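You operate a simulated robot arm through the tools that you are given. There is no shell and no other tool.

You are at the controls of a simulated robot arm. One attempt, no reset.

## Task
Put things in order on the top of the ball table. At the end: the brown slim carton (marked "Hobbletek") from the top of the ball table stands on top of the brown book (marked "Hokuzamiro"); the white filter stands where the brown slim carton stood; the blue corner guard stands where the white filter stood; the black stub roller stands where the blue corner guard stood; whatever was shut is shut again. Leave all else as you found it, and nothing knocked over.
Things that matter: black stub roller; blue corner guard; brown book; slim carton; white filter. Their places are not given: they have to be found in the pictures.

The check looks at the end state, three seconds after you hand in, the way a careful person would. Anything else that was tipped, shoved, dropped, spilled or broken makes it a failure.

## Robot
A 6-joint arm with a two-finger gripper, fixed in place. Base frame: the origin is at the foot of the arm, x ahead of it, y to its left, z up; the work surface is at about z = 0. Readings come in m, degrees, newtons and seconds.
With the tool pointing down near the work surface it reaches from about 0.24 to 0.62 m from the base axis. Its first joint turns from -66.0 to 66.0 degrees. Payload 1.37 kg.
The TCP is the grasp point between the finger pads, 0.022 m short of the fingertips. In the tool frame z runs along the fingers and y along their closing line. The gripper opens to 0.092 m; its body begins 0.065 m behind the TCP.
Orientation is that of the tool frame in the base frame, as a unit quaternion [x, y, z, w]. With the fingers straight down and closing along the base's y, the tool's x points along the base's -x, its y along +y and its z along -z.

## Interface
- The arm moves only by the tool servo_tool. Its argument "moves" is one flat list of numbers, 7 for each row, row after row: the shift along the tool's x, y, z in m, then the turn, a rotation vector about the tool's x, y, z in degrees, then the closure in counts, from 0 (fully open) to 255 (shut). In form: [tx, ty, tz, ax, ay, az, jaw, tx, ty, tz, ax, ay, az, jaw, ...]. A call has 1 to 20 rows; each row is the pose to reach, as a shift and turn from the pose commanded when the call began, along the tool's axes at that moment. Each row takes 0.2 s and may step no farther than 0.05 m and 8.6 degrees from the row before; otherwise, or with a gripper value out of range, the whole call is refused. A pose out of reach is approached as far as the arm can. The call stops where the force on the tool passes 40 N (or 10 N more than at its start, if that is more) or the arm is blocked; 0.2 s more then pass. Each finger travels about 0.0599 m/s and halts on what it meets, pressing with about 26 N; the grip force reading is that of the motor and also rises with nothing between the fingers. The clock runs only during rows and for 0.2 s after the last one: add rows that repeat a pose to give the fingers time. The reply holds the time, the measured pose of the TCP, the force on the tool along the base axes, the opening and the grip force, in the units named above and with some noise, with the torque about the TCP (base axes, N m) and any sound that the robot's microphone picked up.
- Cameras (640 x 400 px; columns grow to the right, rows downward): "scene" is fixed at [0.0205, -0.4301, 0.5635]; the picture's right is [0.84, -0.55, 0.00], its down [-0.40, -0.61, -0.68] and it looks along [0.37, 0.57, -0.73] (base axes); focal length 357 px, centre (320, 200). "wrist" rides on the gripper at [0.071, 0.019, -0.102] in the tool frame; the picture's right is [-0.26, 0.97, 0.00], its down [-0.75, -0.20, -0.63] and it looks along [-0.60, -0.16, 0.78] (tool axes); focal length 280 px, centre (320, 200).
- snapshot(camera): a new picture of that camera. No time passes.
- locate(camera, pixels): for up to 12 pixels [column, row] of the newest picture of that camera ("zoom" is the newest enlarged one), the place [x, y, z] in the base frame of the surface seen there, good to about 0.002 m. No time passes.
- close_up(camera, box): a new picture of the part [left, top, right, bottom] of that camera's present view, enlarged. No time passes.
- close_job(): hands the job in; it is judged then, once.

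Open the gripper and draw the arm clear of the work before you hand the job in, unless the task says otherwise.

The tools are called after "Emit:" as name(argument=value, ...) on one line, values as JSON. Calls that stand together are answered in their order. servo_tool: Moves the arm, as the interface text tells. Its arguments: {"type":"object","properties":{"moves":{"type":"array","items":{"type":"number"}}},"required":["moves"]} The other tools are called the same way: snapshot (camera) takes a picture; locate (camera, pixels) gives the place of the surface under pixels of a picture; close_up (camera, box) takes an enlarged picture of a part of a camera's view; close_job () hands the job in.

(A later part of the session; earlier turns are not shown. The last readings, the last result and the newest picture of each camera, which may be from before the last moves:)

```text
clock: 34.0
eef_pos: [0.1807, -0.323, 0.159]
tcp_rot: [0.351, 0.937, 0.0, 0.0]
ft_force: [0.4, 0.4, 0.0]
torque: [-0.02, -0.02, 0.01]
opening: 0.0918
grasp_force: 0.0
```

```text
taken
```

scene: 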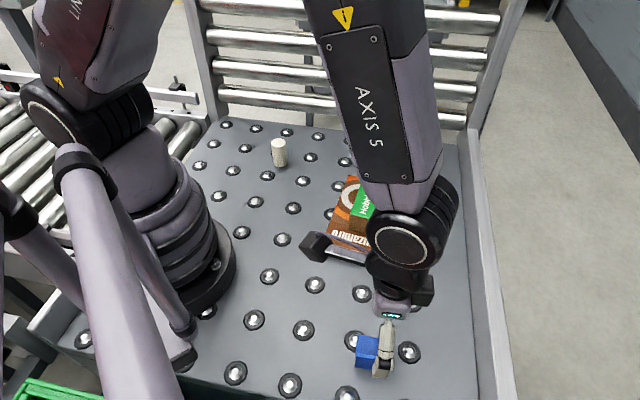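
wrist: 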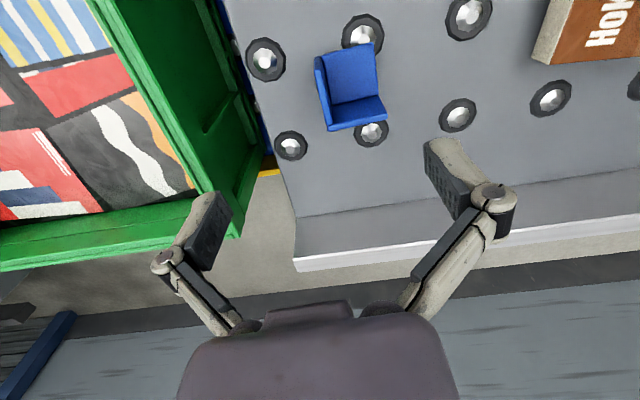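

The wrist view shows the guard near (350,90), with one wall at its left and one at its bottom, and a green crate beside the table. I'll zoom in and measure both.

Emit:
close_up(camera="wrist", box=[270, 20, 430, 160])

Emit:
locate(camera="wrist", pixels=[[315, 62], [330, 129], [385, 118], [323, 60], [333, 105], [382, 97], [374, 46], [355, 85], [220, 120], [240, 225], [130, 200], [265, 170]])

```text
2.86 times, centred on (350, 90) of wrist
```

zoom: 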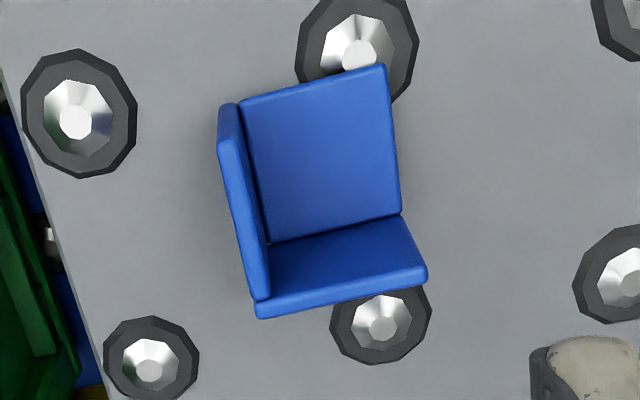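

```text
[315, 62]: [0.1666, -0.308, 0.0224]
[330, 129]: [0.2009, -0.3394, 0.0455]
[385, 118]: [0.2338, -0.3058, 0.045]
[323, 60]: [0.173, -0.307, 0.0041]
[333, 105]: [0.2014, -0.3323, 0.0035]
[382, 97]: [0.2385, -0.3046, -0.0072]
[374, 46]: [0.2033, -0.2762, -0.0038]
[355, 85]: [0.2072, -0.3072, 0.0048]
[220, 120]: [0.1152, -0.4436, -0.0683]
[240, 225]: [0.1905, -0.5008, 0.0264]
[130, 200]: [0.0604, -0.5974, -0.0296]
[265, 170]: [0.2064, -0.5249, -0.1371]
```

I want the crate rim's distance from the guard's outer wall, plus finer guard edges from the zoom.

Emit:
locate(camera="zoom", pixels=[[229, 108], [262, 296], [245, 200], [240, 106], [268, 240], [258, 308], [424, 270], [340, 290], [268, 293], [402, 218], [385, 68], [330, 150]])

Emit:
locate(camera="wrist", pixels=[[100, 10], [140, 80], [180, 160], [197, 193], [150, 30], [190, 60], [210, 20], [215, 235], [100, 255], [205, 150], [235, 30], [280, 160]])

```text
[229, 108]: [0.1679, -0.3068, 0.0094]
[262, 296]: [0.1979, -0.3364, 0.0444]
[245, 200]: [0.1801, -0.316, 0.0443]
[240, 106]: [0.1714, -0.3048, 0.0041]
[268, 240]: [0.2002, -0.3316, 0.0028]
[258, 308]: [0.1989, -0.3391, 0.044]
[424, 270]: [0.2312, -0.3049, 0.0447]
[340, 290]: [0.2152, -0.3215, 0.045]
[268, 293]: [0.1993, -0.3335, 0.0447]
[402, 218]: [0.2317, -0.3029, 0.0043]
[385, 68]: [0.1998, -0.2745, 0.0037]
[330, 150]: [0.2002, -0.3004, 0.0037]
```

```text
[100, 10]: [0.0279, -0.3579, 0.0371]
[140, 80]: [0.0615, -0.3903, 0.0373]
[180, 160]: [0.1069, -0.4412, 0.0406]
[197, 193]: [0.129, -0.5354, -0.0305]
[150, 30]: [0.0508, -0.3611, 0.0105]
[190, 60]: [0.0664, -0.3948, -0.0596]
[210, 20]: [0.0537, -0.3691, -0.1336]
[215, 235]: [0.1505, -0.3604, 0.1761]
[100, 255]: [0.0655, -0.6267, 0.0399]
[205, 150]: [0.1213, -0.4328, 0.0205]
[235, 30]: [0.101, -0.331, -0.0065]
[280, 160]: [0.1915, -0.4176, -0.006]
```

The crate rim is 0.13 m beyond the guard's wall, so it is clear. The wall's centreline passes through (0.1827, −0.3197). I'll half-close the jaws and go down until the tips are just above the wall to check alignment.

Emit:
servo_tool(moves=[0.001, 0.0022, 0.015, 0, 0, 0, 40, 0.001, 0.0022, 0.035, 0, 0, 0, 80, 0.001, 0.0022, 0.055, 0, 0, 0, 110, 0.001, 0.0022, 0.07, 0, 0, 0, 110, 0.001, 0.0022, 0.082, 0, 0, 0, 110, 0.001, 0.0022, 0.088, 0, 0, 0, 110, 0.001, 0.0022, 0.088, 0, 0, 0, 110])

Emit:
close_up(camera="wrist", box=[200, 60, 440, 260])

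Emit:
close_up(camera="scene", box=[310, 270, 470, 390])

```text
clock: 35.6
eef_pos: [0.1855, -0.3185, 0.0705]
tcp_rot: [0.35, 0.937, -0.001, 0.0]
ft_force: [0.2, 0.0, 0.1]
torque: [-0.01, 0.0, 0.0]
opening: 0.0524
grasp_force: 0.1
```

```text
2.00 times, centred on (320, 160) of wrist
```

zoom: 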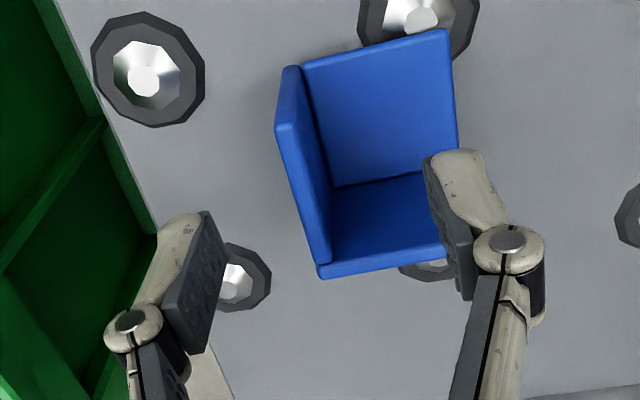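

```text
3.33 times, centred on (390, 330) of scene
```

zoom: 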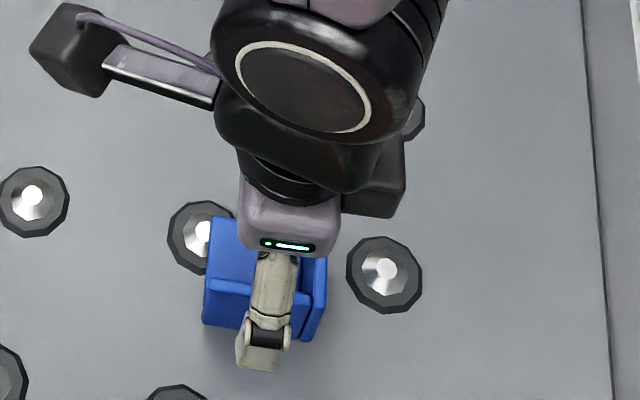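

The wall's top edge appears at zoom (290,100)–(330,260), between the two pads. I'll locate pad points and wall points to compute the centring error.

Emit:
locate(camera="zoom", pixels=[[210, 218], [224, 255], [195, 300], [185, 330], [426, 165], [430, 200], [450, 260], [462, 290], [290, 100], [305, 170], [325, 255], [180, 230]])

Emit:
locate(camera="zoom", pixels=[[284, 80], [300, 160], [318, 235], [280, 120], [445, 245], [330, 268], [320, 255], [475, 170], [330, 180], [450, 35], [458, 150], [310, 70]])

```text
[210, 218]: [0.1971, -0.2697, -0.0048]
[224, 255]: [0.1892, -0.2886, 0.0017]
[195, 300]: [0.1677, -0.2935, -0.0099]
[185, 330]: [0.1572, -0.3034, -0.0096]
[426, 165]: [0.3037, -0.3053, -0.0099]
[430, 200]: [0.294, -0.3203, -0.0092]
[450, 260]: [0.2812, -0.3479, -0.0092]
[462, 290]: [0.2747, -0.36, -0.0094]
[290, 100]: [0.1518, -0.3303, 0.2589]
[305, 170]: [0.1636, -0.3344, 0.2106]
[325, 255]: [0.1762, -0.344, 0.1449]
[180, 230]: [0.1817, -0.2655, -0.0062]
```

```text
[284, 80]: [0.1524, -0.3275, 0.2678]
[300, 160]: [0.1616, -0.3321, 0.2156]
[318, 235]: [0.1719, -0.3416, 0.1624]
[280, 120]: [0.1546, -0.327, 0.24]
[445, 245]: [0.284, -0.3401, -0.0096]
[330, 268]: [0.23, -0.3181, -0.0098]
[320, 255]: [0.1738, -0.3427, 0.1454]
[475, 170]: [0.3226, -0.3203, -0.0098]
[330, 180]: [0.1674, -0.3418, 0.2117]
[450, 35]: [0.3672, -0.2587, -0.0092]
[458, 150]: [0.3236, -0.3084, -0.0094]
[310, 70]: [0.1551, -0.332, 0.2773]
```

That zoom had switched to the scene view, so I'll take a fresh wrist close-up and locate on it.

Emit:
close_up(camera="wrist", box=[200, 60, 440, 260])

Emit:
locate(camera="zoom", pixels=[[208, 222], [222, 255], [195, 300], [205, 260], [426, 165], [430, 200], [450, 260], [440, 220], [283, 100], [300, 170], [320, 245], [180, 230]])

Emit:
locate(camera="zoom", pixels=[[282, 125], [290, 160], [305, 210], [318, 258], [325, 270], [440, 250], [380, 262], [300, 75], [325, 260], [475, 170], [450, 35], [330, 180]])

```text
2.00 times, centred on (320, 160) of wrist
```

zoom: 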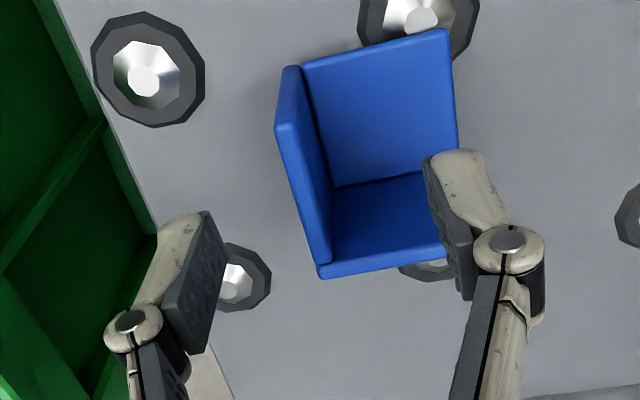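

```text
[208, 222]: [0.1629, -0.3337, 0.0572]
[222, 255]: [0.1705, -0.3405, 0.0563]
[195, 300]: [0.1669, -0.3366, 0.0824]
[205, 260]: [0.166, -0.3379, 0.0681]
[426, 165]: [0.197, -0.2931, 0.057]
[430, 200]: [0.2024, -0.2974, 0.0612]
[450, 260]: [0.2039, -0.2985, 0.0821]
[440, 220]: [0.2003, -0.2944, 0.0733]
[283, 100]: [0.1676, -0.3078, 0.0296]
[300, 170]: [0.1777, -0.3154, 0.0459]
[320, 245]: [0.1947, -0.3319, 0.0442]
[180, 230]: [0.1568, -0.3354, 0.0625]
```

```text
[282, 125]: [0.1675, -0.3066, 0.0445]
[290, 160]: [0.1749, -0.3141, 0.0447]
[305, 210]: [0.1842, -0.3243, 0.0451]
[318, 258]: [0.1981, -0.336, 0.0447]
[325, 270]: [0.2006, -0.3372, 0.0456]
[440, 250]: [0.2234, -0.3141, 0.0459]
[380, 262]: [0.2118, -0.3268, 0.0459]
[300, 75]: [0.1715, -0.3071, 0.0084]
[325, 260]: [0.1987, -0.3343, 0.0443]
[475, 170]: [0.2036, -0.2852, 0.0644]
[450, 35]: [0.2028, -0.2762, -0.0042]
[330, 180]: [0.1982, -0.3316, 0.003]
```

The pads' midpoint sits about 4 mm to the inside of the wall's centreline, and along the wall the finger is well placed. I'll shift 4 mm along −y of the tool and descend to z≈0.033, which leaves the tips 7 mm above the guard's floor plate.

Emit:
servo_tool(moves=[0.0015, -0.0042, 0, 0, 0, 0, 110, 0.0015, -0.0042, 0.01, 0, 0, 0, 110, 0.0015, -0.0042, 0.02, 0, 0, 0, 110, 0.0015, -0.0042, 0.03, 0, 0, 0, 110, 0.0015, -0.0042, 0.036, 0, 0, 0, 110, 0.0015, -0.0042, 0.038, 0, 0, 0, 110, 0.0015, -0.0042, 0.038, 0, 0, 0, 110])

Emit:
close_up(camera="wrist", box=[200, 60, 440, 260])

Emit:
locate(camera="zoom", pixels=[[205, 260], [222, 255], [430, 200], [440, 220], [300, 150], [310, 200], [330, 280]])

```text
clock: 37.2
eef_pos: [0.1808, -0.3221, 0.0344]
tcp_rot: [0.35, 0.937, 0.0, 0.0]
ft_force: [-0.4, 0.5, 0.8]
torque: [0.0, 0.0, 0.0]
opening: 0.0523
grasp_force: 0.0
```

```text
2.00 times, centred on (320, 160) of wrist
```

zoom: 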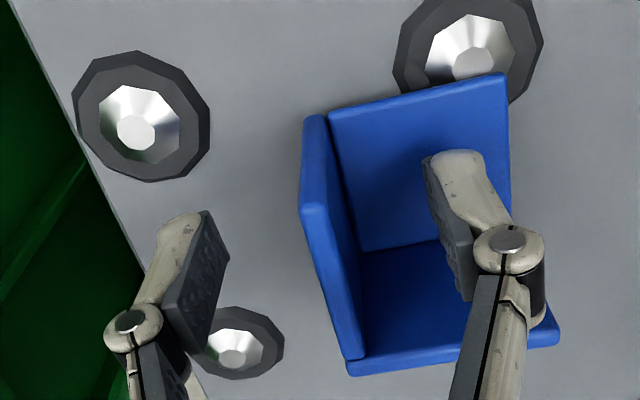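

```text
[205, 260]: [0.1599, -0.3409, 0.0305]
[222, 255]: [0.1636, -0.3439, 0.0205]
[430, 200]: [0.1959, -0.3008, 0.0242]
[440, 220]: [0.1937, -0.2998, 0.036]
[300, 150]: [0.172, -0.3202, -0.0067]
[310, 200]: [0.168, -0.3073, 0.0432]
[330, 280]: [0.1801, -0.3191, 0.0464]
```

The wall is within 3 mm of centre, now slightly to the other side. I'll nudge +2.5 mm and close gently on the wall.

Emit:
servo_tool(moves=[0, 0.0025, 0, 0, 0, 0, 110, 0, 0.0025, 0, 0, 0, 0, 150, 0, 0.0025, 0, 0, 0, 0, 190, 0, 0.0025, 0, 0, 0, 0, 215, 0, 0.0025, 0, 0, 0, 0, 230, 0, 0.0025, 0, 0, 0, 0, 255, 0, 0.0025, 0, 0, 0, 0, 255, 0, 0.0025, 0, 0, 0, 0, 255])

Emit:
close_up(camera="wrist", box=[200, 60, 440, 260])

Emit:
close_up(camera="scene", box=[310, 270, 470, 390])

```text
clock: 39.0
eef_pos: [0.1814, -0.3201, 0.0335]
tcp_rot: [0.349, 0.937, 0.0, 0.0]
ft_force: [0.2, -0.2, 0.2]
torque: [0.01, 0.0, 0.0]
opening: 0.0059
grasp_force: 26.0
```

```text
2.00 times, centred on (320, 160) of wrist
```

zoom: 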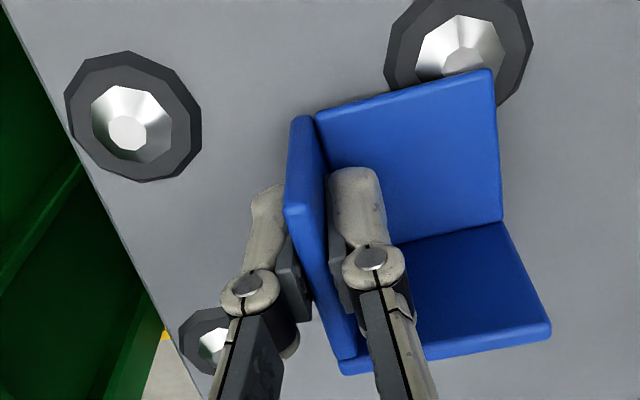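

```text
3.33 times, centred on (390, 330) of scene
```

zoom: 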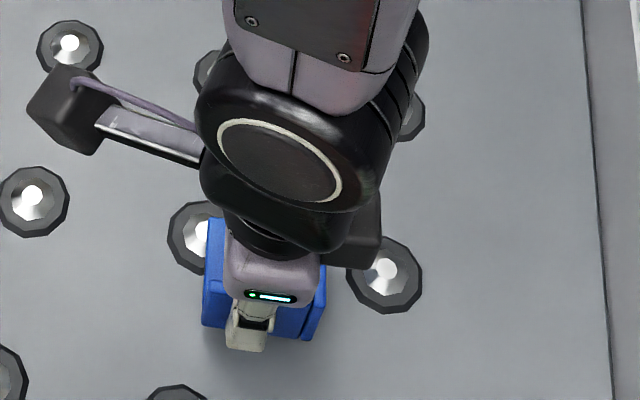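

The wall is pinched at a 5.9 mm opening and 26 N, and the guard is still level. I'll lift it 0.13 m so it clears everything, then check how it hangs.

Emit:
servo_tool(moves=[0, 0, -0.005, 0, 0, 0, 255, 0, 0, -0.015, 0, 0, 0, 255, 0, 0, -0.03, 0, 0, 0, 255, 0, 0, -0.05, 0, 0, 0, 255, 0, 0, -0.07, 0, 0, 0, 255, 0, 0, -0.09, 0, 0, 0, 255, 0, 0, -0.11, 0, 0, 0, 255, 0, 0, -0.125, 0, 0, 0, 255, 0, 0, -0.13, 0, 0, 0, 255, 0, 0, -0.13, 0, 0, 0, 255])

Emit:
snapshot(camera="wrist")

Emit:
close_up(camera="wrist", box=[240, 60, 440, 260])

Emit:
locate(camera="wrist", pixels=[[347, 122], [368, 241], [473, 225], [450, 170], [445, 95], [410, 130], [360, 115], [440, 232], [420, 200], [345, 150]])

```text
clock: 41.2
eef_pos: [0.1798, -0.3209, 0.1625]
tcp_rot: [0.35, 0.937, 0.0, 0.0]
ft_force: [0.4, 0.2, 0.3]
torque: [0.0, 0.0, 0.0]
opening: 0.006
grasp_force: 25.9
```

```text
taken
```

wrist: 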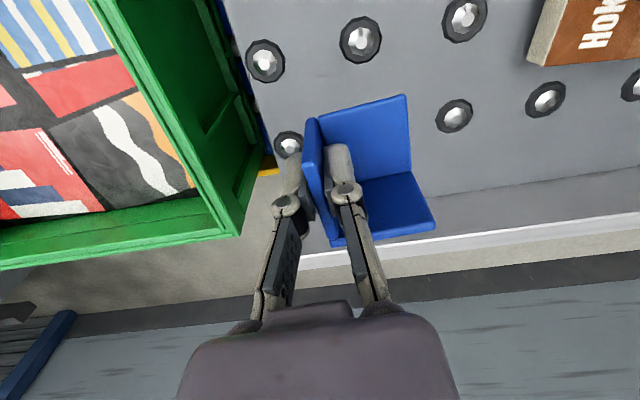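

```text
2.00 times, centred on (340, 160) of wrist
```

zoom: 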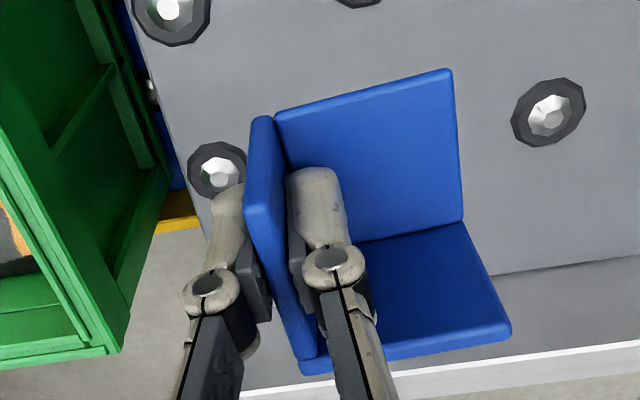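

```text
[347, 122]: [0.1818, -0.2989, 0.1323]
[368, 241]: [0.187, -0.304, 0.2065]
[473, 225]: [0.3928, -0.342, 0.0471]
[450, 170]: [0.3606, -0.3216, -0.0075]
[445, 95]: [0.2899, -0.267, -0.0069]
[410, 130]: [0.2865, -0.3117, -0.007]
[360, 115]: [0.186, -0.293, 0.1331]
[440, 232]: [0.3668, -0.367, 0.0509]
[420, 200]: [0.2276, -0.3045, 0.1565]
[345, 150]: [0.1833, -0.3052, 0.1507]
```

The guard is lifted level, with its floor plate parallel to the tool. I'll locate its corners in the latest zoom to get the exact offset from the TCP.

Emit:
locate(camera="zoom", pixels=[[250, 208], [266, 208], [305, 355], [310, 364], [505, 325], [495, 305], [448, 76], [282, 118], [458, 215], [370, 150], [420, 345], [262, 130]])

```text
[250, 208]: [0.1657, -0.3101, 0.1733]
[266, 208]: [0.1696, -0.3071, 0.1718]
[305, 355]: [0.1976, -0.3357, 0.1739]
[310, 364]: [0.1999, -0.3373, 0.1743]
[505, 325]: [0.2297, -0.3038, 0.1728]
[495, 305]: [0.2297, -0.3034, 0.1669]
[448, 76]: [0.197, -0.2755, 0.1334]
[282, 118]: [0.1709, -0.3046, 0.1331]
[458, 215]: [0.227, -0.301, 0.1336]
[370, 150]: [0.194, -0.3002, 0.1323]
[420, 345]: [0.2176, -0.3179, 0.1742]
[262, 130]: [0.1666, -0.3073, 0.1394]
```

The guard centre is about 22 mm from the TCP along the tool's +y and −4 mm along x. I'll carry it in an arc over the table centre, turning 45° so the joint angles stay comfortable.

Emit:
servo_tool(moves=[0.0021, 0.0097, 0, 0, 0, -1.35, 255, 0.0063, 0.0291, 0, 0, 0, -4.05, 255, 0.012, 0.055, 0, 0, 0, -7.65, 255, 0.0183, 0.0842, 0, 0, 0, -11.7, 255, 0.0246, 0.1133, 0, 0, 0, -15.75, 255, 0.031, 0.1425, 0, 0, 0, -19.8, 255, 0.0373, 0.1716, 0, 0, 0, -23.85, 255, 0.0436, 0.2008, 0, 0, 0, -27.9, 255, 0.05, 0.2299, 0, 0, 0, -31.95, 255, 0.0563, 0.259, 0, 0, 0, -36, 255, 0.0627, 0.2882, 0, 0, 0, -40.05, 255, 0.0676, 0.3108, 0, 0, 0, -43.2, 255, 0.0704, 0.3238, 0, 0, 0, -45, 255, 0.0704, 0.3238, 0, 0, 0, -45, 255])

Emit:
snapshot(camera="scene")

Emit:
snapshot(camera="wrist")

```text
clock: 44.2
eef_pos: [0.3401, -0.0271, 0.1637]
tcp_rot: [-0.036, 0.999, 0.0, -0.001]
ft_force: [-0.7, -0.1, 0.1]
torque: [0.0, 0.01, 0.03]
opening: 0.0058
grasp_force: 25.9
```

```text
taken
```

scene: 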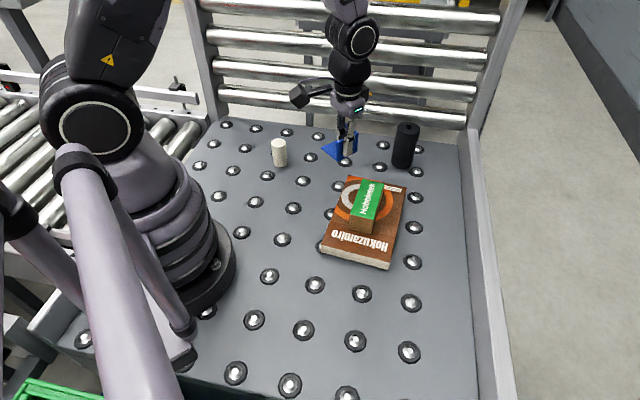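

```text
taken
```

wrist: 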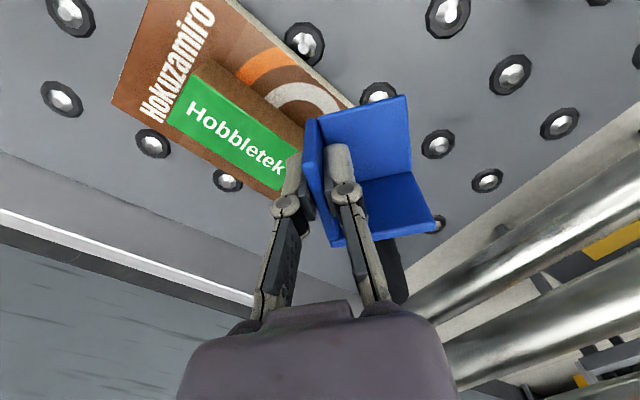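

The guard is steady over the table centre. I'll continue the arc to above the old filter spot at (0.1855, 0.271) with the remaining 45° turn.

Emit:
servo_tool(moves=[0.0036, 0.0088, 0, 0, 0, -1.35, 255, 0.0108, 0.0263, 0, 0, 0, -4.05, 255, 0.0205, 0.0497, 0, 0, 0, -7.65, 255, 0.0313, 0.076, 0, 0, 0, -11.7, 255, 0.0421, 0.1023, 0, 0, 0, -15.75, 255, 0.053, 0.1287, 0, 0, 0, -19.8, 255, 0.0638, 0.155, 0, 0, 0, -23.85, 255, 0.0746, 0.1813, 0, 0, 0, -27.9, 255, 0.0855, 0.2076, 0, 0, 0, -31.95, 255, 0.0963, 0.2339, 0, 0, 0, -36, 255, 0.1072, 0.2602, 0, 0, 0, -40.05, 255, 0.1156, 0.2807, 0, 0, 0, -43.2, 255, 0.1204, 0.2924, 0, 0, 0, -45, 255, 0.1204, 0.2924, 0, 0, 0, -45, 255])

Emit:
snapshot(camera="scene")

Emit:
close_up(camera="wrist", box=[180, 60, 500, 260])

Emit:
locate(camera="zoom", pixels=[[250, 208], [266, 208], [305, 355], [310, 364], [505, 325], [495, 305], [448, 76], [282, 118], [458, 215], [370, 150], [420, 345], [262, 130]])

```text
clock: 47.2
eef_pos: [0.2026, 0.2533, 0.1621]
tcp_rot: [-0.416, 0.909, 0.0, 0.0]
ft_force: [-0.2, 0.1, 0.5]
torque: [0.01, 0.0, 0.0]
opening: 0.0059
grasp_force: 26.3
```

```text
taken
```

scene: 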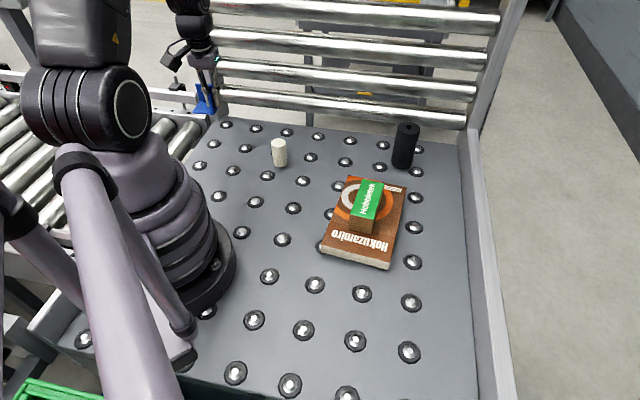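

```text
2.00 times, centred on (340, 160) of wrist
```

zoom: 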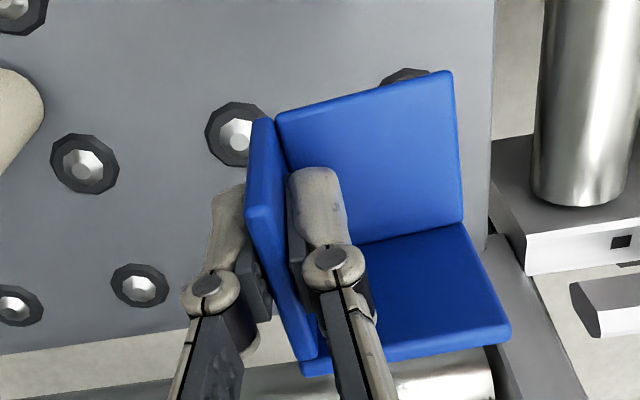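

```text
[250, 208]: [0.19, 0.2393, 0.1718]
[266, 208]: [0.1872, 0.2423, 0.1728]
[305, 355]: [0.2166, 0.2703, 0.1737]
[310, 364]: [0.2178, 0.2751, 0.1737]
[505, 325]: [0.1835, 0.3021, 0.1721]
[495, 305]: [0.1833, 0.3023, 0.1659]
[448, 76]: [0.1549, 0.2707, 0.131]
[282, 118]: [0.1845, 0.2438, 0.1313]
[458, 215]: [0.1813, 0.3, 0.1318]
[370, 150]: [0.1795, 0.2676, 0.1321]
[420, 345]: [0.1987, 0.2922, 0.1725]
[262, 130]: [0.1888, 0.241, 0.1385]
```

The guard centre is at (0.186, 0.271), right over the old filter spot, and the floor beneath is clear. I'll lower 0.13 m to the pick height, slowly at the end.

Emit:
servo_tool(moves=[0, 0, 0.01, 0, 0, 0, 255, 0, 0, 0.03, 0, 0, 0, 255, 0, 0, 0.05, 0, 0, 0, 255, 0, 0, 0.07, 0, 0, 0, 255, 0, 0, 0.09, 0, 0, 0, 255, 0, 0, 0.107, 0, 0, 0, 255, 0, 0, 0.118, 0, 0, 0, 255, 0, 0, 0.124, 0, 0, 0, 255, 0, 0, 0.127, 0, 0, 0, 255, 0, 0, 0.1285, 0, 0, 0, 255, 0, 0, 0.1295, 0, 0, 0, 255, 0, 0, 0.1295, 0, 0, 0, 255])

Emit:
close_up(camera="wrist", box=[180, 60, 500, 260])

Emit:
close_up(camera="scene", box=[140, 60, 300, 180])

```text
clock: 49.8
eef_pos: [0.201, 0.2551, 0.0335]
tcp_rot: [-0.414, 0.91, 0.0, 0.001]
ft_force: [1.2, 0.6, 12.3]
torque: [0.05, -0.02, 0.05]
opening: 0.0061
grasp_force: 26.3
```

```text
2.00 times, centred on (340, 160) of wrist
```

zoom: 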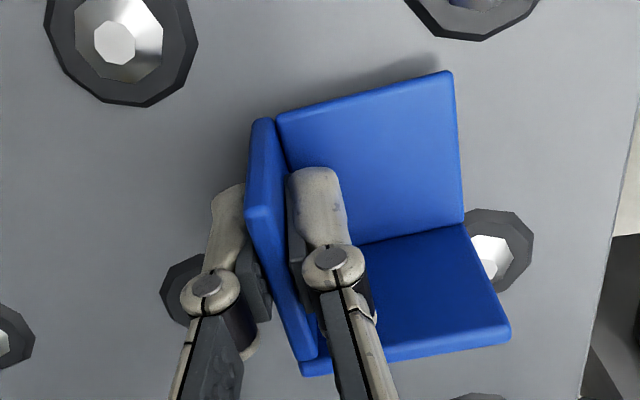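

```text
3.33 times, centred on (220, 120) of scene
```

zoom: 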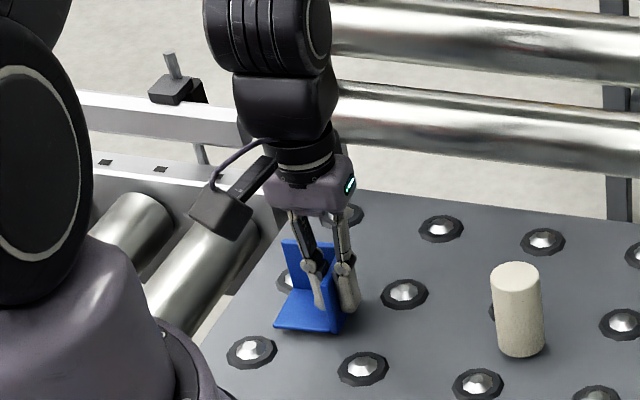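

A 12 N contact force shows the guard is down flat. I'll ease off 1 mm, open part way so the fingers leave the wall evenly, and then rise straight up.

Emit:
servo_tool(moves=[0, 0, -0.001, 0, 0, 0, 255, 0, 0, -0.001, 0, 0, 0, 225, 0, 0, -0.001, 0, 0, 0, 200, 0, 0, -0.001, 0, 0, 0, 170, 0, 0, -0.001, 0, 0, 0, 150, 0, 0, -0.001, 0, 0, 0, 150, 0, 0, -0.001, 0, 0, 0, 150, 0, 0, -0.01, 0, 0, 0, 150, 0, 0, -0.025, 0, 0, 0, 150, 0, 0, -0.045, 0, 0, 0, 150, 0, 0, -0.07, 0, 0, 0, 150, 0, 0, -0.1, 0, 0, 0, 100, 0, 0, -0.125, 0, 0, 0, 50, 0, 0, -0.13, 0, 0, 0, 0, 0, 0, -0.13, 0, 0, 0, 0])

Emit:
snapshot(camera="wrist")

Emit:
close_up(camera="scene", box=[180, 90, 340, 190])

```text
clock: 53.0
eef_pos: [0.2004, 0.2538, 0.164]
tcp_rot: [-0.415, 0.91, 0.0, 0.0]
ft_force: [0.0, 0.2, 0.4]
torque: [0.0, -0.03, 0.05]
opening: 0.092
grasp_force: 0.0
```

```text
taken
```

wrist: 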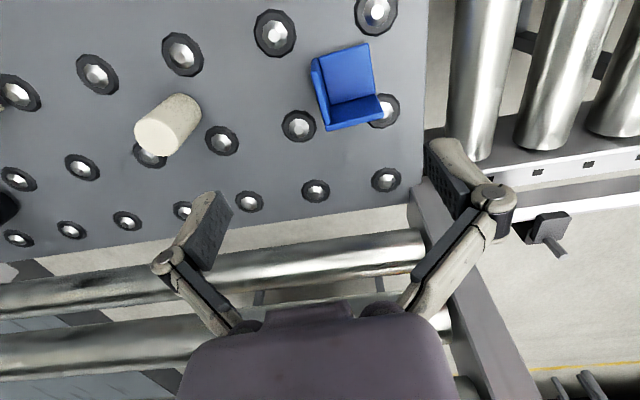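

```text
4.00 times, centred on (260, 140) of scene
```

zoom: 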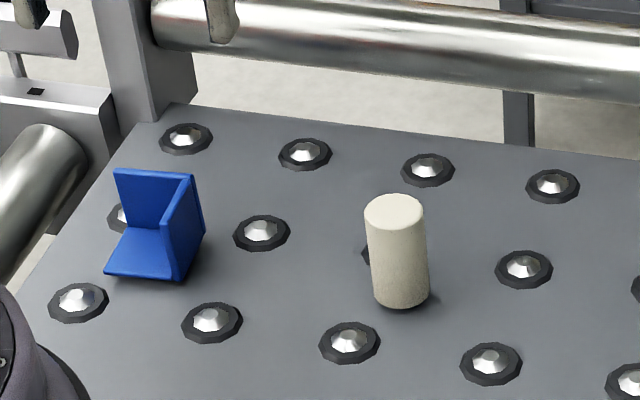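

The guard now stands upright at the old filter spot. Next is the roller at (0.537, 0.0065). I'll approach by way of the table centre with the jaw line parallel to the rack (45°), at z≈0.178 so the fingertips pass above its 0.11 m stub.

Emit:
servo_tool(moves=[0.0011, -0.0142, -0.003, 0, 0, 0, 0, 0.0032, -0.0398, -0.007, 0, 0, 0, 0, 0.0057, -0.0711, -0.011, 0, 0, 0.5, 0, 0.0082, -0.1024, -0.015, 0, 0, 1, 0, 0.0108, -0.1337, -0.015, 0, 0, 1.5, 0, 0.0133, -0.165, -0.015, 0, 0, 2, 0, 0.0158, -0.1962, -0.015, 0, 0, 2.5, 0, 0.0183, -0.2275, -0.015, 0, 0, 3, 0, 0.0206, -0.256, -0.015, 0, 0, 3.5, 0, 0.0229, -0.2844, -0.015, 0, 0, 4, 0, 0.0144, -0.3042, -0.015, 0, 0, 4, 0, 0.003, -0.3306, -0.015, 0, 0, 4, 0, -0.0085, -0.357, -0.015, 0, 0, 4, 0, -0.0199, -0.3834, -0.015, 0, 0, 4, 0, -0.0284, -0.4032, -0.015, 0, 0, 4, 0, -0.0341, -0.4164, -0.015, 0, 0, 4, 0, -0.0341, -0.4164, -0.015, 0, 0, 4, 0])

Emit:
snapshot(camera="scene")

Emit:
snapshot(camera="wrist")

```text
clock: 56.6
eef_pos: [0.5375, 0.0071, 0.1791]
tcp_rot: [-0.383, 0.924, 0.001, 0.0]
ft_force: [-0.1, -0.1, -0.2]
torque: [0.01, 0.03, 0.0]
opening: 0.0921
grasp_force: 0.0
```

```text
taken
```

scene: 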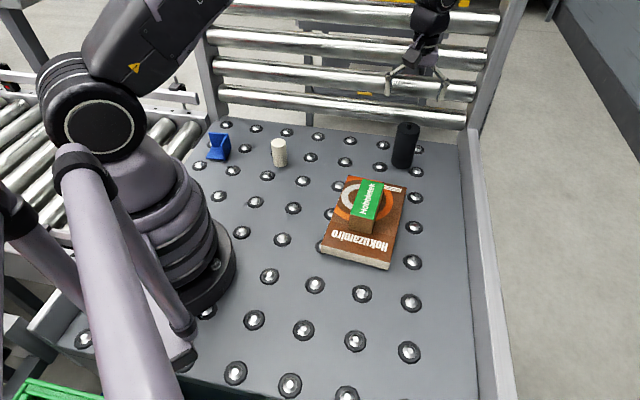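

```text
taken
```

wrist: 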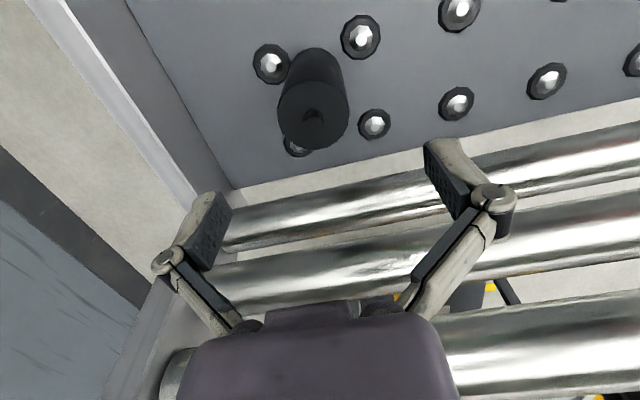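

The jaws are above the roller with its top at wrist (313,115). I'll zoom in and measure its centre before descending.

Emit:
close_up(camera="wrist", box=[240, 30, 400, 170])

Emit:
locate(camera="wrist", pixels=[[313, 118], [281, 112], [347, 110], [313, 145], [313, 92], [312, 108], [300, 95], [330, 130], [300, 130], [420, 170], [300, 210], [350, 250]])

```text
2.86 times, centred on (320, 100) of wrist
```

zoom: 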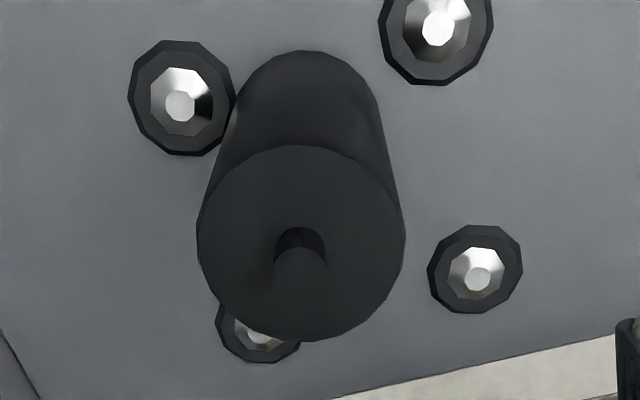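

```text
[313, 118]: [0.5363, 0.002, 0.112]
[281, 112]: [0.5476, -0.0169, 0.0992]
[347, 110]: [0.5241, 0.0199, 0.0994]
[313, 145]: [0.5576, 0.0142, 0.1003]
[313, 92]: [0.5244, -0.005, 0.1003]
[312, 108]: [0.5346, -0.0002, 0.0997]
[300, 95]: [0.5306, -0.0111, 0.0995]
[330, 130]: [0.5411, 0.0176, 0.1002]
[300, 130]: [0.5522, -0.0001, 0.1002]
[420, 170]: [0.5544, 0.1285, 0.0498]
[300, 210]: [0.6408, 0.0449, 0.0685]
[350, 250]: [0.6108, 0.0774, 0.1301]
```

The roller centre is at about (0.5365, 0.004), within a few mm of the TCP, with over 20 mm of clearance per side. I'll descend to z≈0.058 so the palm stays about 13 mm above the stub.

Emit:
servo_tool(moves=[0.002, -0.0015, 0.012, 0, 0, 0, 0, 0.002, -0.0015, 0.03, 0, 0, 0, 0, 0.002, -0.0015, 0.048, 0, 0, 0, 0, 0.002, -0.0015, 0.065, 0, 0, 0, 0, 0.002, -0.0015, 0.08, 0, 0, 0, 0, 0.002, -0.0015, 0.095, 0, 0, 0, 0, 0.002, -0.0015, 0.107, 0, 0, 0, 0, 0.002, -0.0015, 0.116, 0, 0, 0, 0, 0.002, -0.0015, 0.1207, 0, 0, 0, 0, 0.002, -0.0015, 0.1207, 0, 0, 0, 0])

Emit:
snapshot(camera="wrist")

Emit:
close_up(camera="scene", box=[330, 50, 490, 190])

```text
clock: 58.8
eef_pos: [0.5356, 0.0053, 0.0587]
tcp_rot: [-0.382, 0.924, 0.0, 0.0]
ft_force: [-0.3, 1.4, -0.5]
torque: [0.0, -0.01, -0.02]
opening: 0.0919
grasp_force: 0.1
```

```text
taken
```

wrist: 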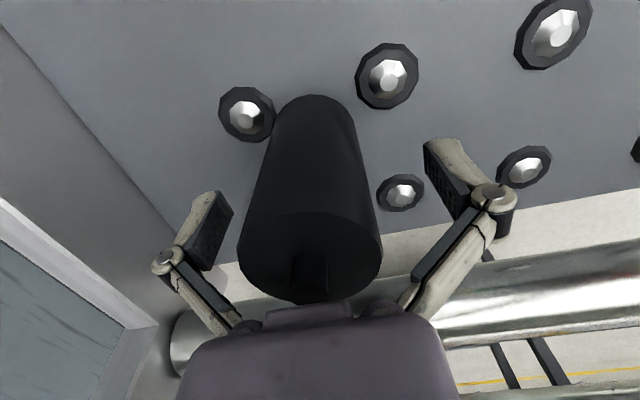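

```text
2.86 times, centred on (410, 120) of scene
```

zoom: 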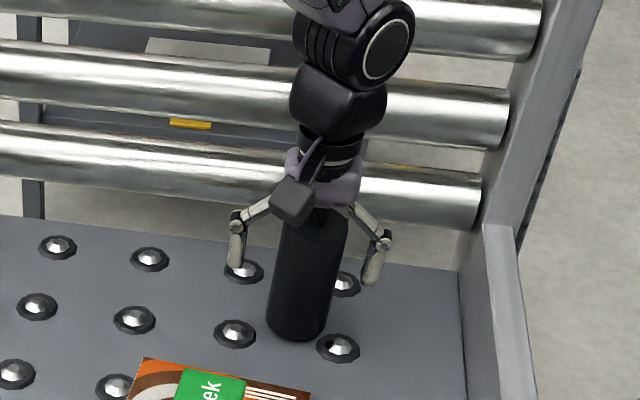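

The roller's body appears slightly left of the jaw midpoint. Pushing it at mid-height could tilt it, so I'll measure the pads and roller sides to centre first.

Emit:
close_up(camera="wrist", box=[160, 60, 480, 260])

Emit:
locate(camera="zoom", pixels=[[130, 275], [115, 300], [540, 175], [560, 210], [170, 340], [435, 340], [300, 310], [230, 170], [390, 170], [300, 370], [300, 200], [545, 230]])

```text
2.00 times, centred on (320, 160) of wrist
```

zoom: 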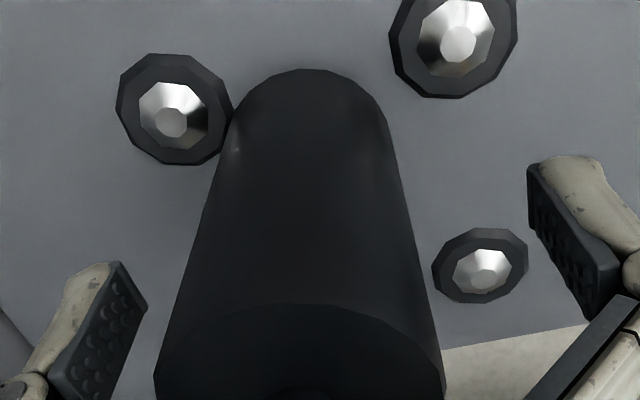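

```text
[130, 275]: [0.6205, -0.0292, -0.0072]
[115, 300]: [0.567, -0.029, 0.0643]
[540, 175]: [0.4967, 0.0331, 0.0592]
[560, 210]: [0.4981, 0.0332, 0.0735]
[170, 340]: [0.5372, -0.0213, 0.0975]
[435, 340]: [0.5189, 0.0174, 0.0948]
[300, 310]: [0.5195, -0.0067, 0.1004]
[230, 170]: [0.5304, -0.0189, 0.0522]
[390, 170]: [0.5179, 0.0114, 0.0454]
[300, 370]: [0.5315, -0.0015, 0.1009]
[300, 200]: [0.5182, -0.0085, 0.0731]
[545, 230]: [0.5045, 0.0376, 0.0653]
```

The pads' midpoint and the roller's midpoint agree to within 1 mm along the closing line. I'll close on the roller.

Emit:
servo_tool(moves=[0, 0, 0, 0, 0, 0, 60, 0, 0, 0, 0, 0, 0, 100, 0, 0, 0, 0, 0, 0, 120, 0, 0, 0, 0, 0, 0, 135, 0, 0, 0, 0, 0, 0, 160, 0, 0, 0, 0, 0, 0, 255, 0, 0, 0, 0, 0, 0, 255, 0, 0, 0, 0, 0, 0, 255])

Emit:
snapshot(camera="wrist")

```text
clock: 60.6
eef_pos: [0.5364, 0.0051, 0.0583]
tcp_rot: [-0.383, 0.924, 0.001, 0.0]
ft_force: [-0.5, -0.1, 4.3]
torque: [0.02, 0.03, -0.02]
opening: 0.0522
grasp_force: 25.7
```

```text
taken
```

wrist: 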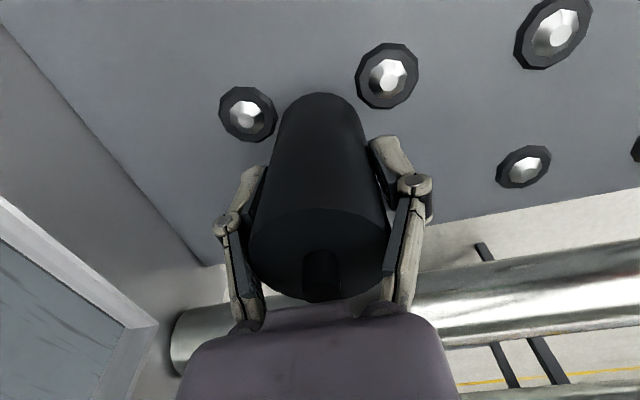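

Gripped at 52 mm with 26 N. I'll lift 30 mm slowly first to see whether the heavier roller holds without slipping.

Emit:
servo_tool(moves=[0, 0, -0.003, 0, 0, 0, 255, 0, 0, -0.008, 0, 0, 0, 255, 0, 0, -0.015, 0, 0, 0, 255, 0, 0, -0.022, 0, 0, 0, 255, 0, 0, -0.028, 0, 0, 0, 255, 0, 0, -0.03, 0, 0, 0, 255, 0, 0, -0.03, 0, 0, 0, 255])

Emit:
snapshot(camera="wrist")

Emit:
close_up(camera="scene", box=[330, 50, 490, 190])

```text
clock: 62.2
eef_pos: [0.5379, 0.0028, 0.0887]
tcp_rot: [-0.382, 0.924, -0.001, 0.0]
ft_force: [-0.6, 0.2, -2.1]
torque: [0.0, -0.01, 0.0]
opening: 0.0523
grasp_force: 26.1
```

```text
taken
```

wrist: 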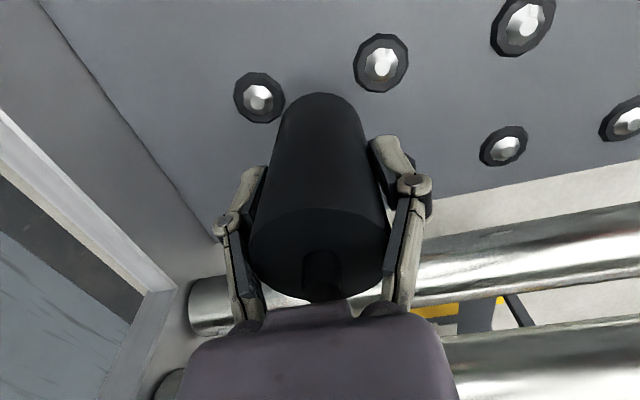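

```text
2.86 times, centred on (410, 120) of scene
```

zoom: 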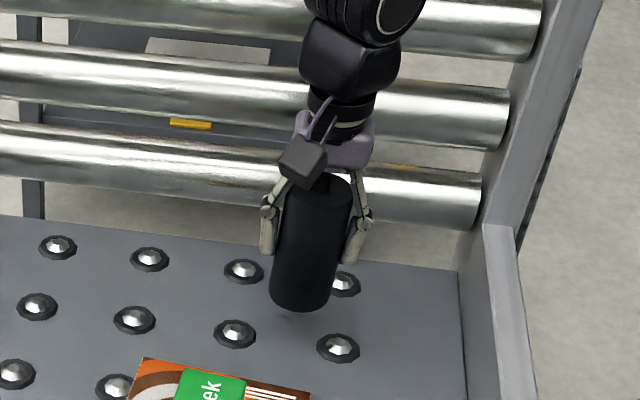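

The roller is held firmly and hangs upright with its bottom about 30 mm up. I'll raise it another 90 mm in place so it clears the carton on the book with room to spare.

Emit:
servo_tool(moves=[0, 0, -0.008, 0, 0, 0, 255, 0, 0, -0.024, 0, 0, 0, 255, 0, 0, -0.042, 0, 0, 0, 255, 0, 0, -0.06, 0, 0, 0, 255, 0, 0, -0.078, 0, 0, 0, 255, 0, 0, -0.088, 0, 0, 0, 255, 0, 0, -0.09, 0, 0, 0, 255, 0, 0, -0.09, 0, 0, 0, 255])

Emit:
snapshot(camera="wrist")

Emit:
locate(camera="wrist", pixels=[[250, 240], [388, 240], [320, 220], [290, 240], [350, 240], [322, 255], [320, 290], [300, 180]])

```text
clock: 64.0
eef_pos: [0.5349, 0.0046, 0.1799]
tcp_rot: [-0.382, 0.924, 0.0, 0.0]
ft_force: [-0.1, -0.3, -2.2]
torque: [-0.02, -0.01, 0.01]
opening: 0.0523
grasp_force: 26.1
```

```text
taken
```

wrist: 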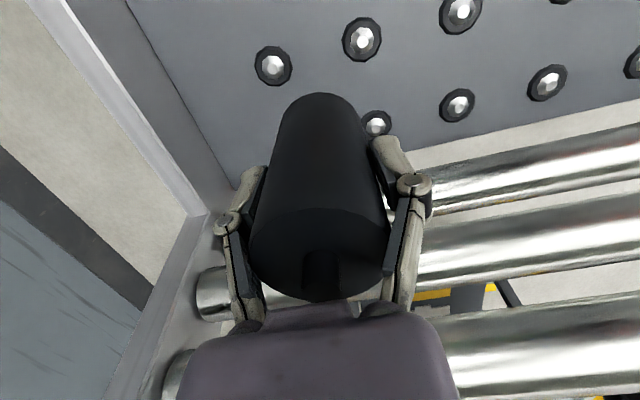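

```text
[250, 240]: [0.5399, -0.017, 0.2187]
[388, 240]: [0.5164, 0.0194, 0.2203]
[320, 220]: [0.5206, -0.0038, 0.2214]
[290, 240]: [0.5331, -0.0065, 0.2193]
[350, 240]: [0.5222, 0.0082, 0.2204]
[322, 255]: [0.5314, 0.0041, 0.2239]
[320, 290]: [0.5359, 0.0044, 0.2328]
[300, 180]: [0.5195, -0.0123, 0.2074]
```

The roller hangs upright with its bottom at about z=0.12. I'll carry it along a straight line to the guard's old spot at (0.198, −0.306), turning the wrist 90° so the arm stays in a natural pose.

Emit:
servo_tool(moves=[0.0092, 0.0005, 0, 0, 0, 1.8, 255, 0.0275, 0.0014, 0, 0, 0, 5.4, 255, 0.055, 0.0027, 0, 0, 0, 10.8, 255, 0.0871, 0.0043, 0, 0, 0, 17.1, 255, 0.1192, 0.0059, 0, 0, 0, 23.4, 255, 0.1513, 0.0074, 0, 0, 0, 29.7, 255, 0.1834, 0.009, 0, 0, 0, 36, 255, 0.2155, 0.0106, 0, 0, 0, 42.3, 255, 0.2476, 0.0122, 0, 0, 0, 48.6, 255, 0.2797, 0.0137, 0, 0, 0, 54.9, 255, 0.3118, 0.0153, 0, 0, 0, 61.2, 255, 0.344, 0.0169, 0, 0, 0, 67.5, 255, 0.3761, 0.0185, 0, 0, 0, 73.8, 255, 0.4036, 0.0198, 0, 0, 0, 79.2, 255, 0.4311, 0.0212, 0, 0, 0, 84.6, 255, 0.4494, 0.0221, 0, 0, 0, 88.2, 255, 0.4586, 0.0225, 0, 0, 0, 90, 255, 0.4586, 0.0225, 0, 0, 0, 90, 255])

Emit:
snapshot(camera="scene")

Emit:
snapshot(camera="wrist")

```text
clock: 67.8
eef_pos: [0.198, -0.3053, 0.1778]
tcp_rot: [0.383, 0.924, 0.0, 0.0]
ft_force: [0.2, 0.3, -1.8]
torque: [0.01, -0.03, 0.01]
opening: 0.0517
grasp_force: 26.0
```

```text
taken
```

scene: 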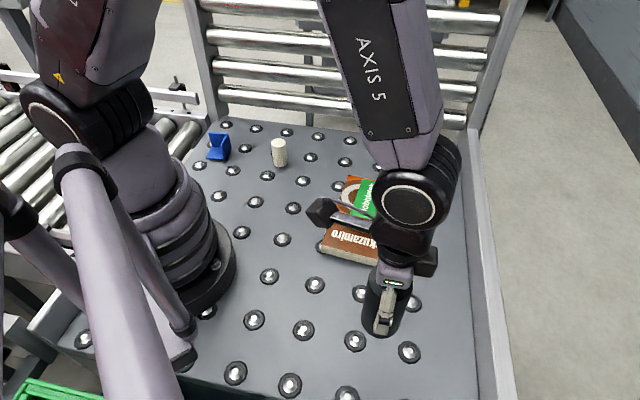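

```text
taken
```

wrist: 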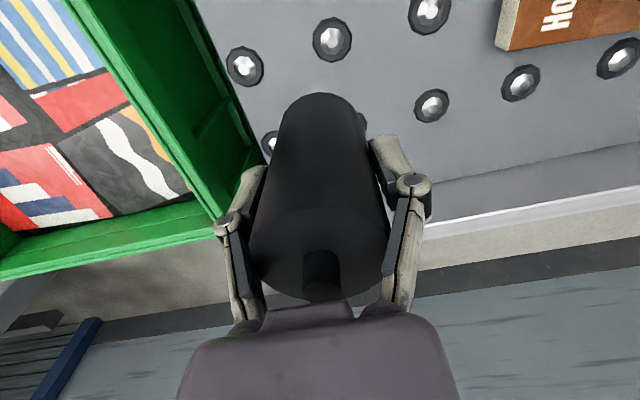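

The roller is above the guard's old spot. I'll measure its position from both cameras before lowering.

Emit:
locate(camera="wrist", pixels=[[250, 240], [388, 240], [320, 210], [319, 220], [285, 110], [355, 110], [320, 96]])

Emit:
close_up(camera="scene", box=[330, 250, 450, 350])

Emit:
locate(camera="scene", pixels=[[366, 310], [372, 325], [380, 333], [392, 332], [402, 315], [366, 295], [368, 280], [404, 300]])

```text
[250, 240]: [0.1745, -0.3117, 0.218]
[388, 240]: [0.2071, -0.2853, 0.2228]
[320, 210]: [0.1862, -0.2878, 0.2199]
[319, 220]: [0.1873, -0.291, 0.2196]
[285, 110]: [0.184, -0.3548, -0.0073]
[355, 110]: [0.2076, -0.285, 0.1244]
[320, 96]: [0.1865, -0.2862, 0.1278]
```

```text
4.00 times, centred on (390, 300) of scene
```

zoom: 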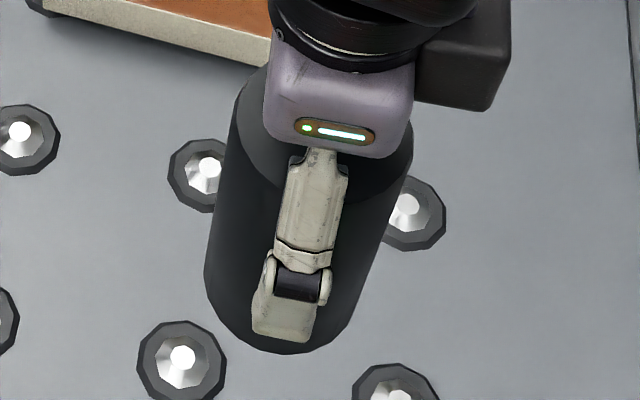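

```text
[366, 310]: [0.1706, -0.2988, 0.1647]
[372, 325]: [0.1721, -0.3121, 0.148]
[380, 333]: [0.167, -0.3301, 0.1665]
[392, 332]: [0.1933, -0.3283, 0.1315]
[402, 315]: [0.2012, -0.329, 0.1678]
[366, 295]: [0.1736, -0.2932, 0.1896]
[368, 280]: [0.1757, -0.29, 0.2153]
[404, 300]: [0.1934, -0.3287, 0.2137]
```

Both views put the roller's centre at about (0.197, −0.306), matching the guard's old centre to about 1 mm. I'll lower it 0.12 m to pick height, slowing at the end.

Emit:
servo_tool(moves=[0, 0, 0.01, 0, 0, 0, 255, 0, 0, 0.026, 0, 0, 0, 255, 0, 0, 0.044, 0, 0, 0, 255, 0, 0, 0.062, 0, 0, 0, 255, 0, 0, 0.08, 0, 0, 0, 255, 0, 0, 0.096, 0, 0, 0, 255, 0, 0, 0.107, 0, 0, 0, 255, 0, 0, 0.113, 0, 0, 0, 255, 0, 0, 0.1165, 0, 0, 0, 255, 0, 0, 0.118, 0, 0, 0, 255, 0, 0, 0.119, 0, 0, 0, 255, 0, 0, 0.1195, 0, 0, 0, 255, 0, 0, 0.1195, 0, 0, 0, 255])

Emit:
snapshot(camera="wrist")

Emit:
close_up(camera="scene", box=[310, 270, 470, 390])

```text
clock: 70.6
eef_pos: [0.1981, -0.3053, 0.0578]
tcp_rot: [0.383, 0.924, 0.0, 0.001]
ft_force: [-2.2, 0.9, 24.4]
torque: [0.05, 0.41, -0.05]
opening: 0.0518
grasp_force: 26.2
```

```text
taken
```

wrist: 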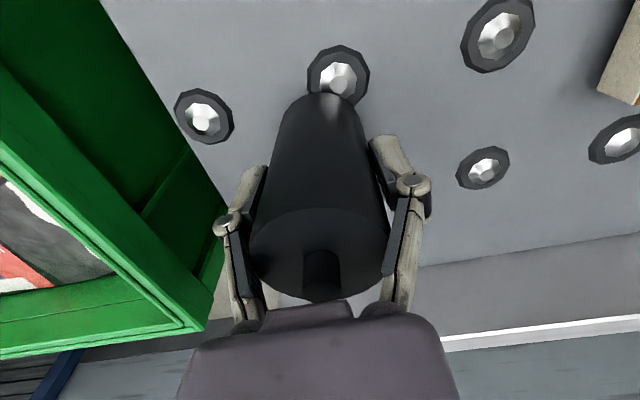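

```text
3.33 times, centred on (390, 330) of scene
```

zoom: 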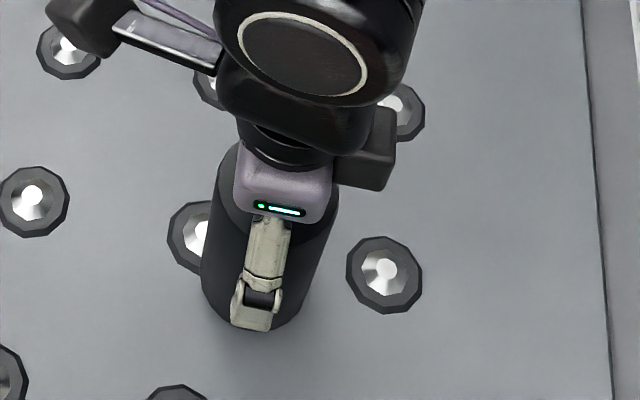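

The force is 24 N with a small torque, so the roller is down, with one edge touching first. I'll back off 1 mm to reduce the load and read the force before releasing.

Emit:
servo_tool(moves=[0, 0, -0.0008, 0, 0, 0, 255, 0, 0, -0.0012, 0, 0, 0, 255, 0, 0, -0.0012, 0, 0, 0, 255])

Emit:
close_up(camera="wrist", box=[200, 60, 440, 310])

```text
clock: 71.4
eef_pos: [0.1954, -0.3041, 0.0606]
tcp_rot: [0.383, 0.924, 0.001, -0.001]
ft_force: [0.5, 0.7, -2.7]
torque: [0.0, -0.01, 0.04]
opening: 0.0517
grasp_force: 26.3
```

```text
1.60 times, centred on (320, 185) of wrist
```

zoom: 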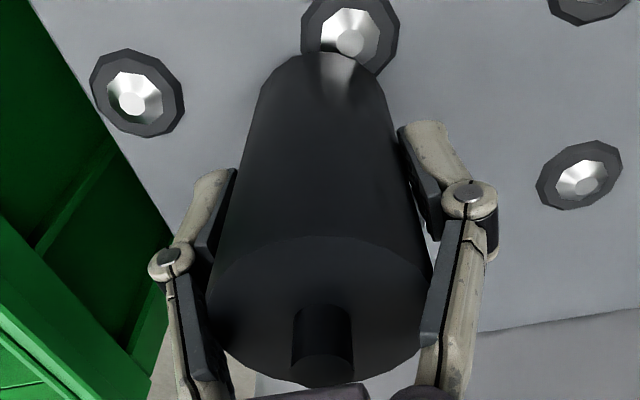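

It is now just hanging free (−2.7 N), so the contact is within about 1 mm. I'll go back down 0.7 mm for a light touch and check.

Emit:
servo_tool(moves=[0, 0, 0.0004, 0, 0, 0, 255, 0, 0, 0.0007, 0, 0, 0, 255, 0, 0, 0.0007, 0, 0, 0, 255])

```text
clock: 72.2
eef_pos: [0.1968, -0.3048, 0.0594]
tcp_rot: [0.382, 0.924, 0.0, 0.0]
ft_force: [-0.7, -0.7, 2.4]
torque: [-0.13, 0.11, -0.02]
opening: 0.0517
grasp_force: 25.9
```

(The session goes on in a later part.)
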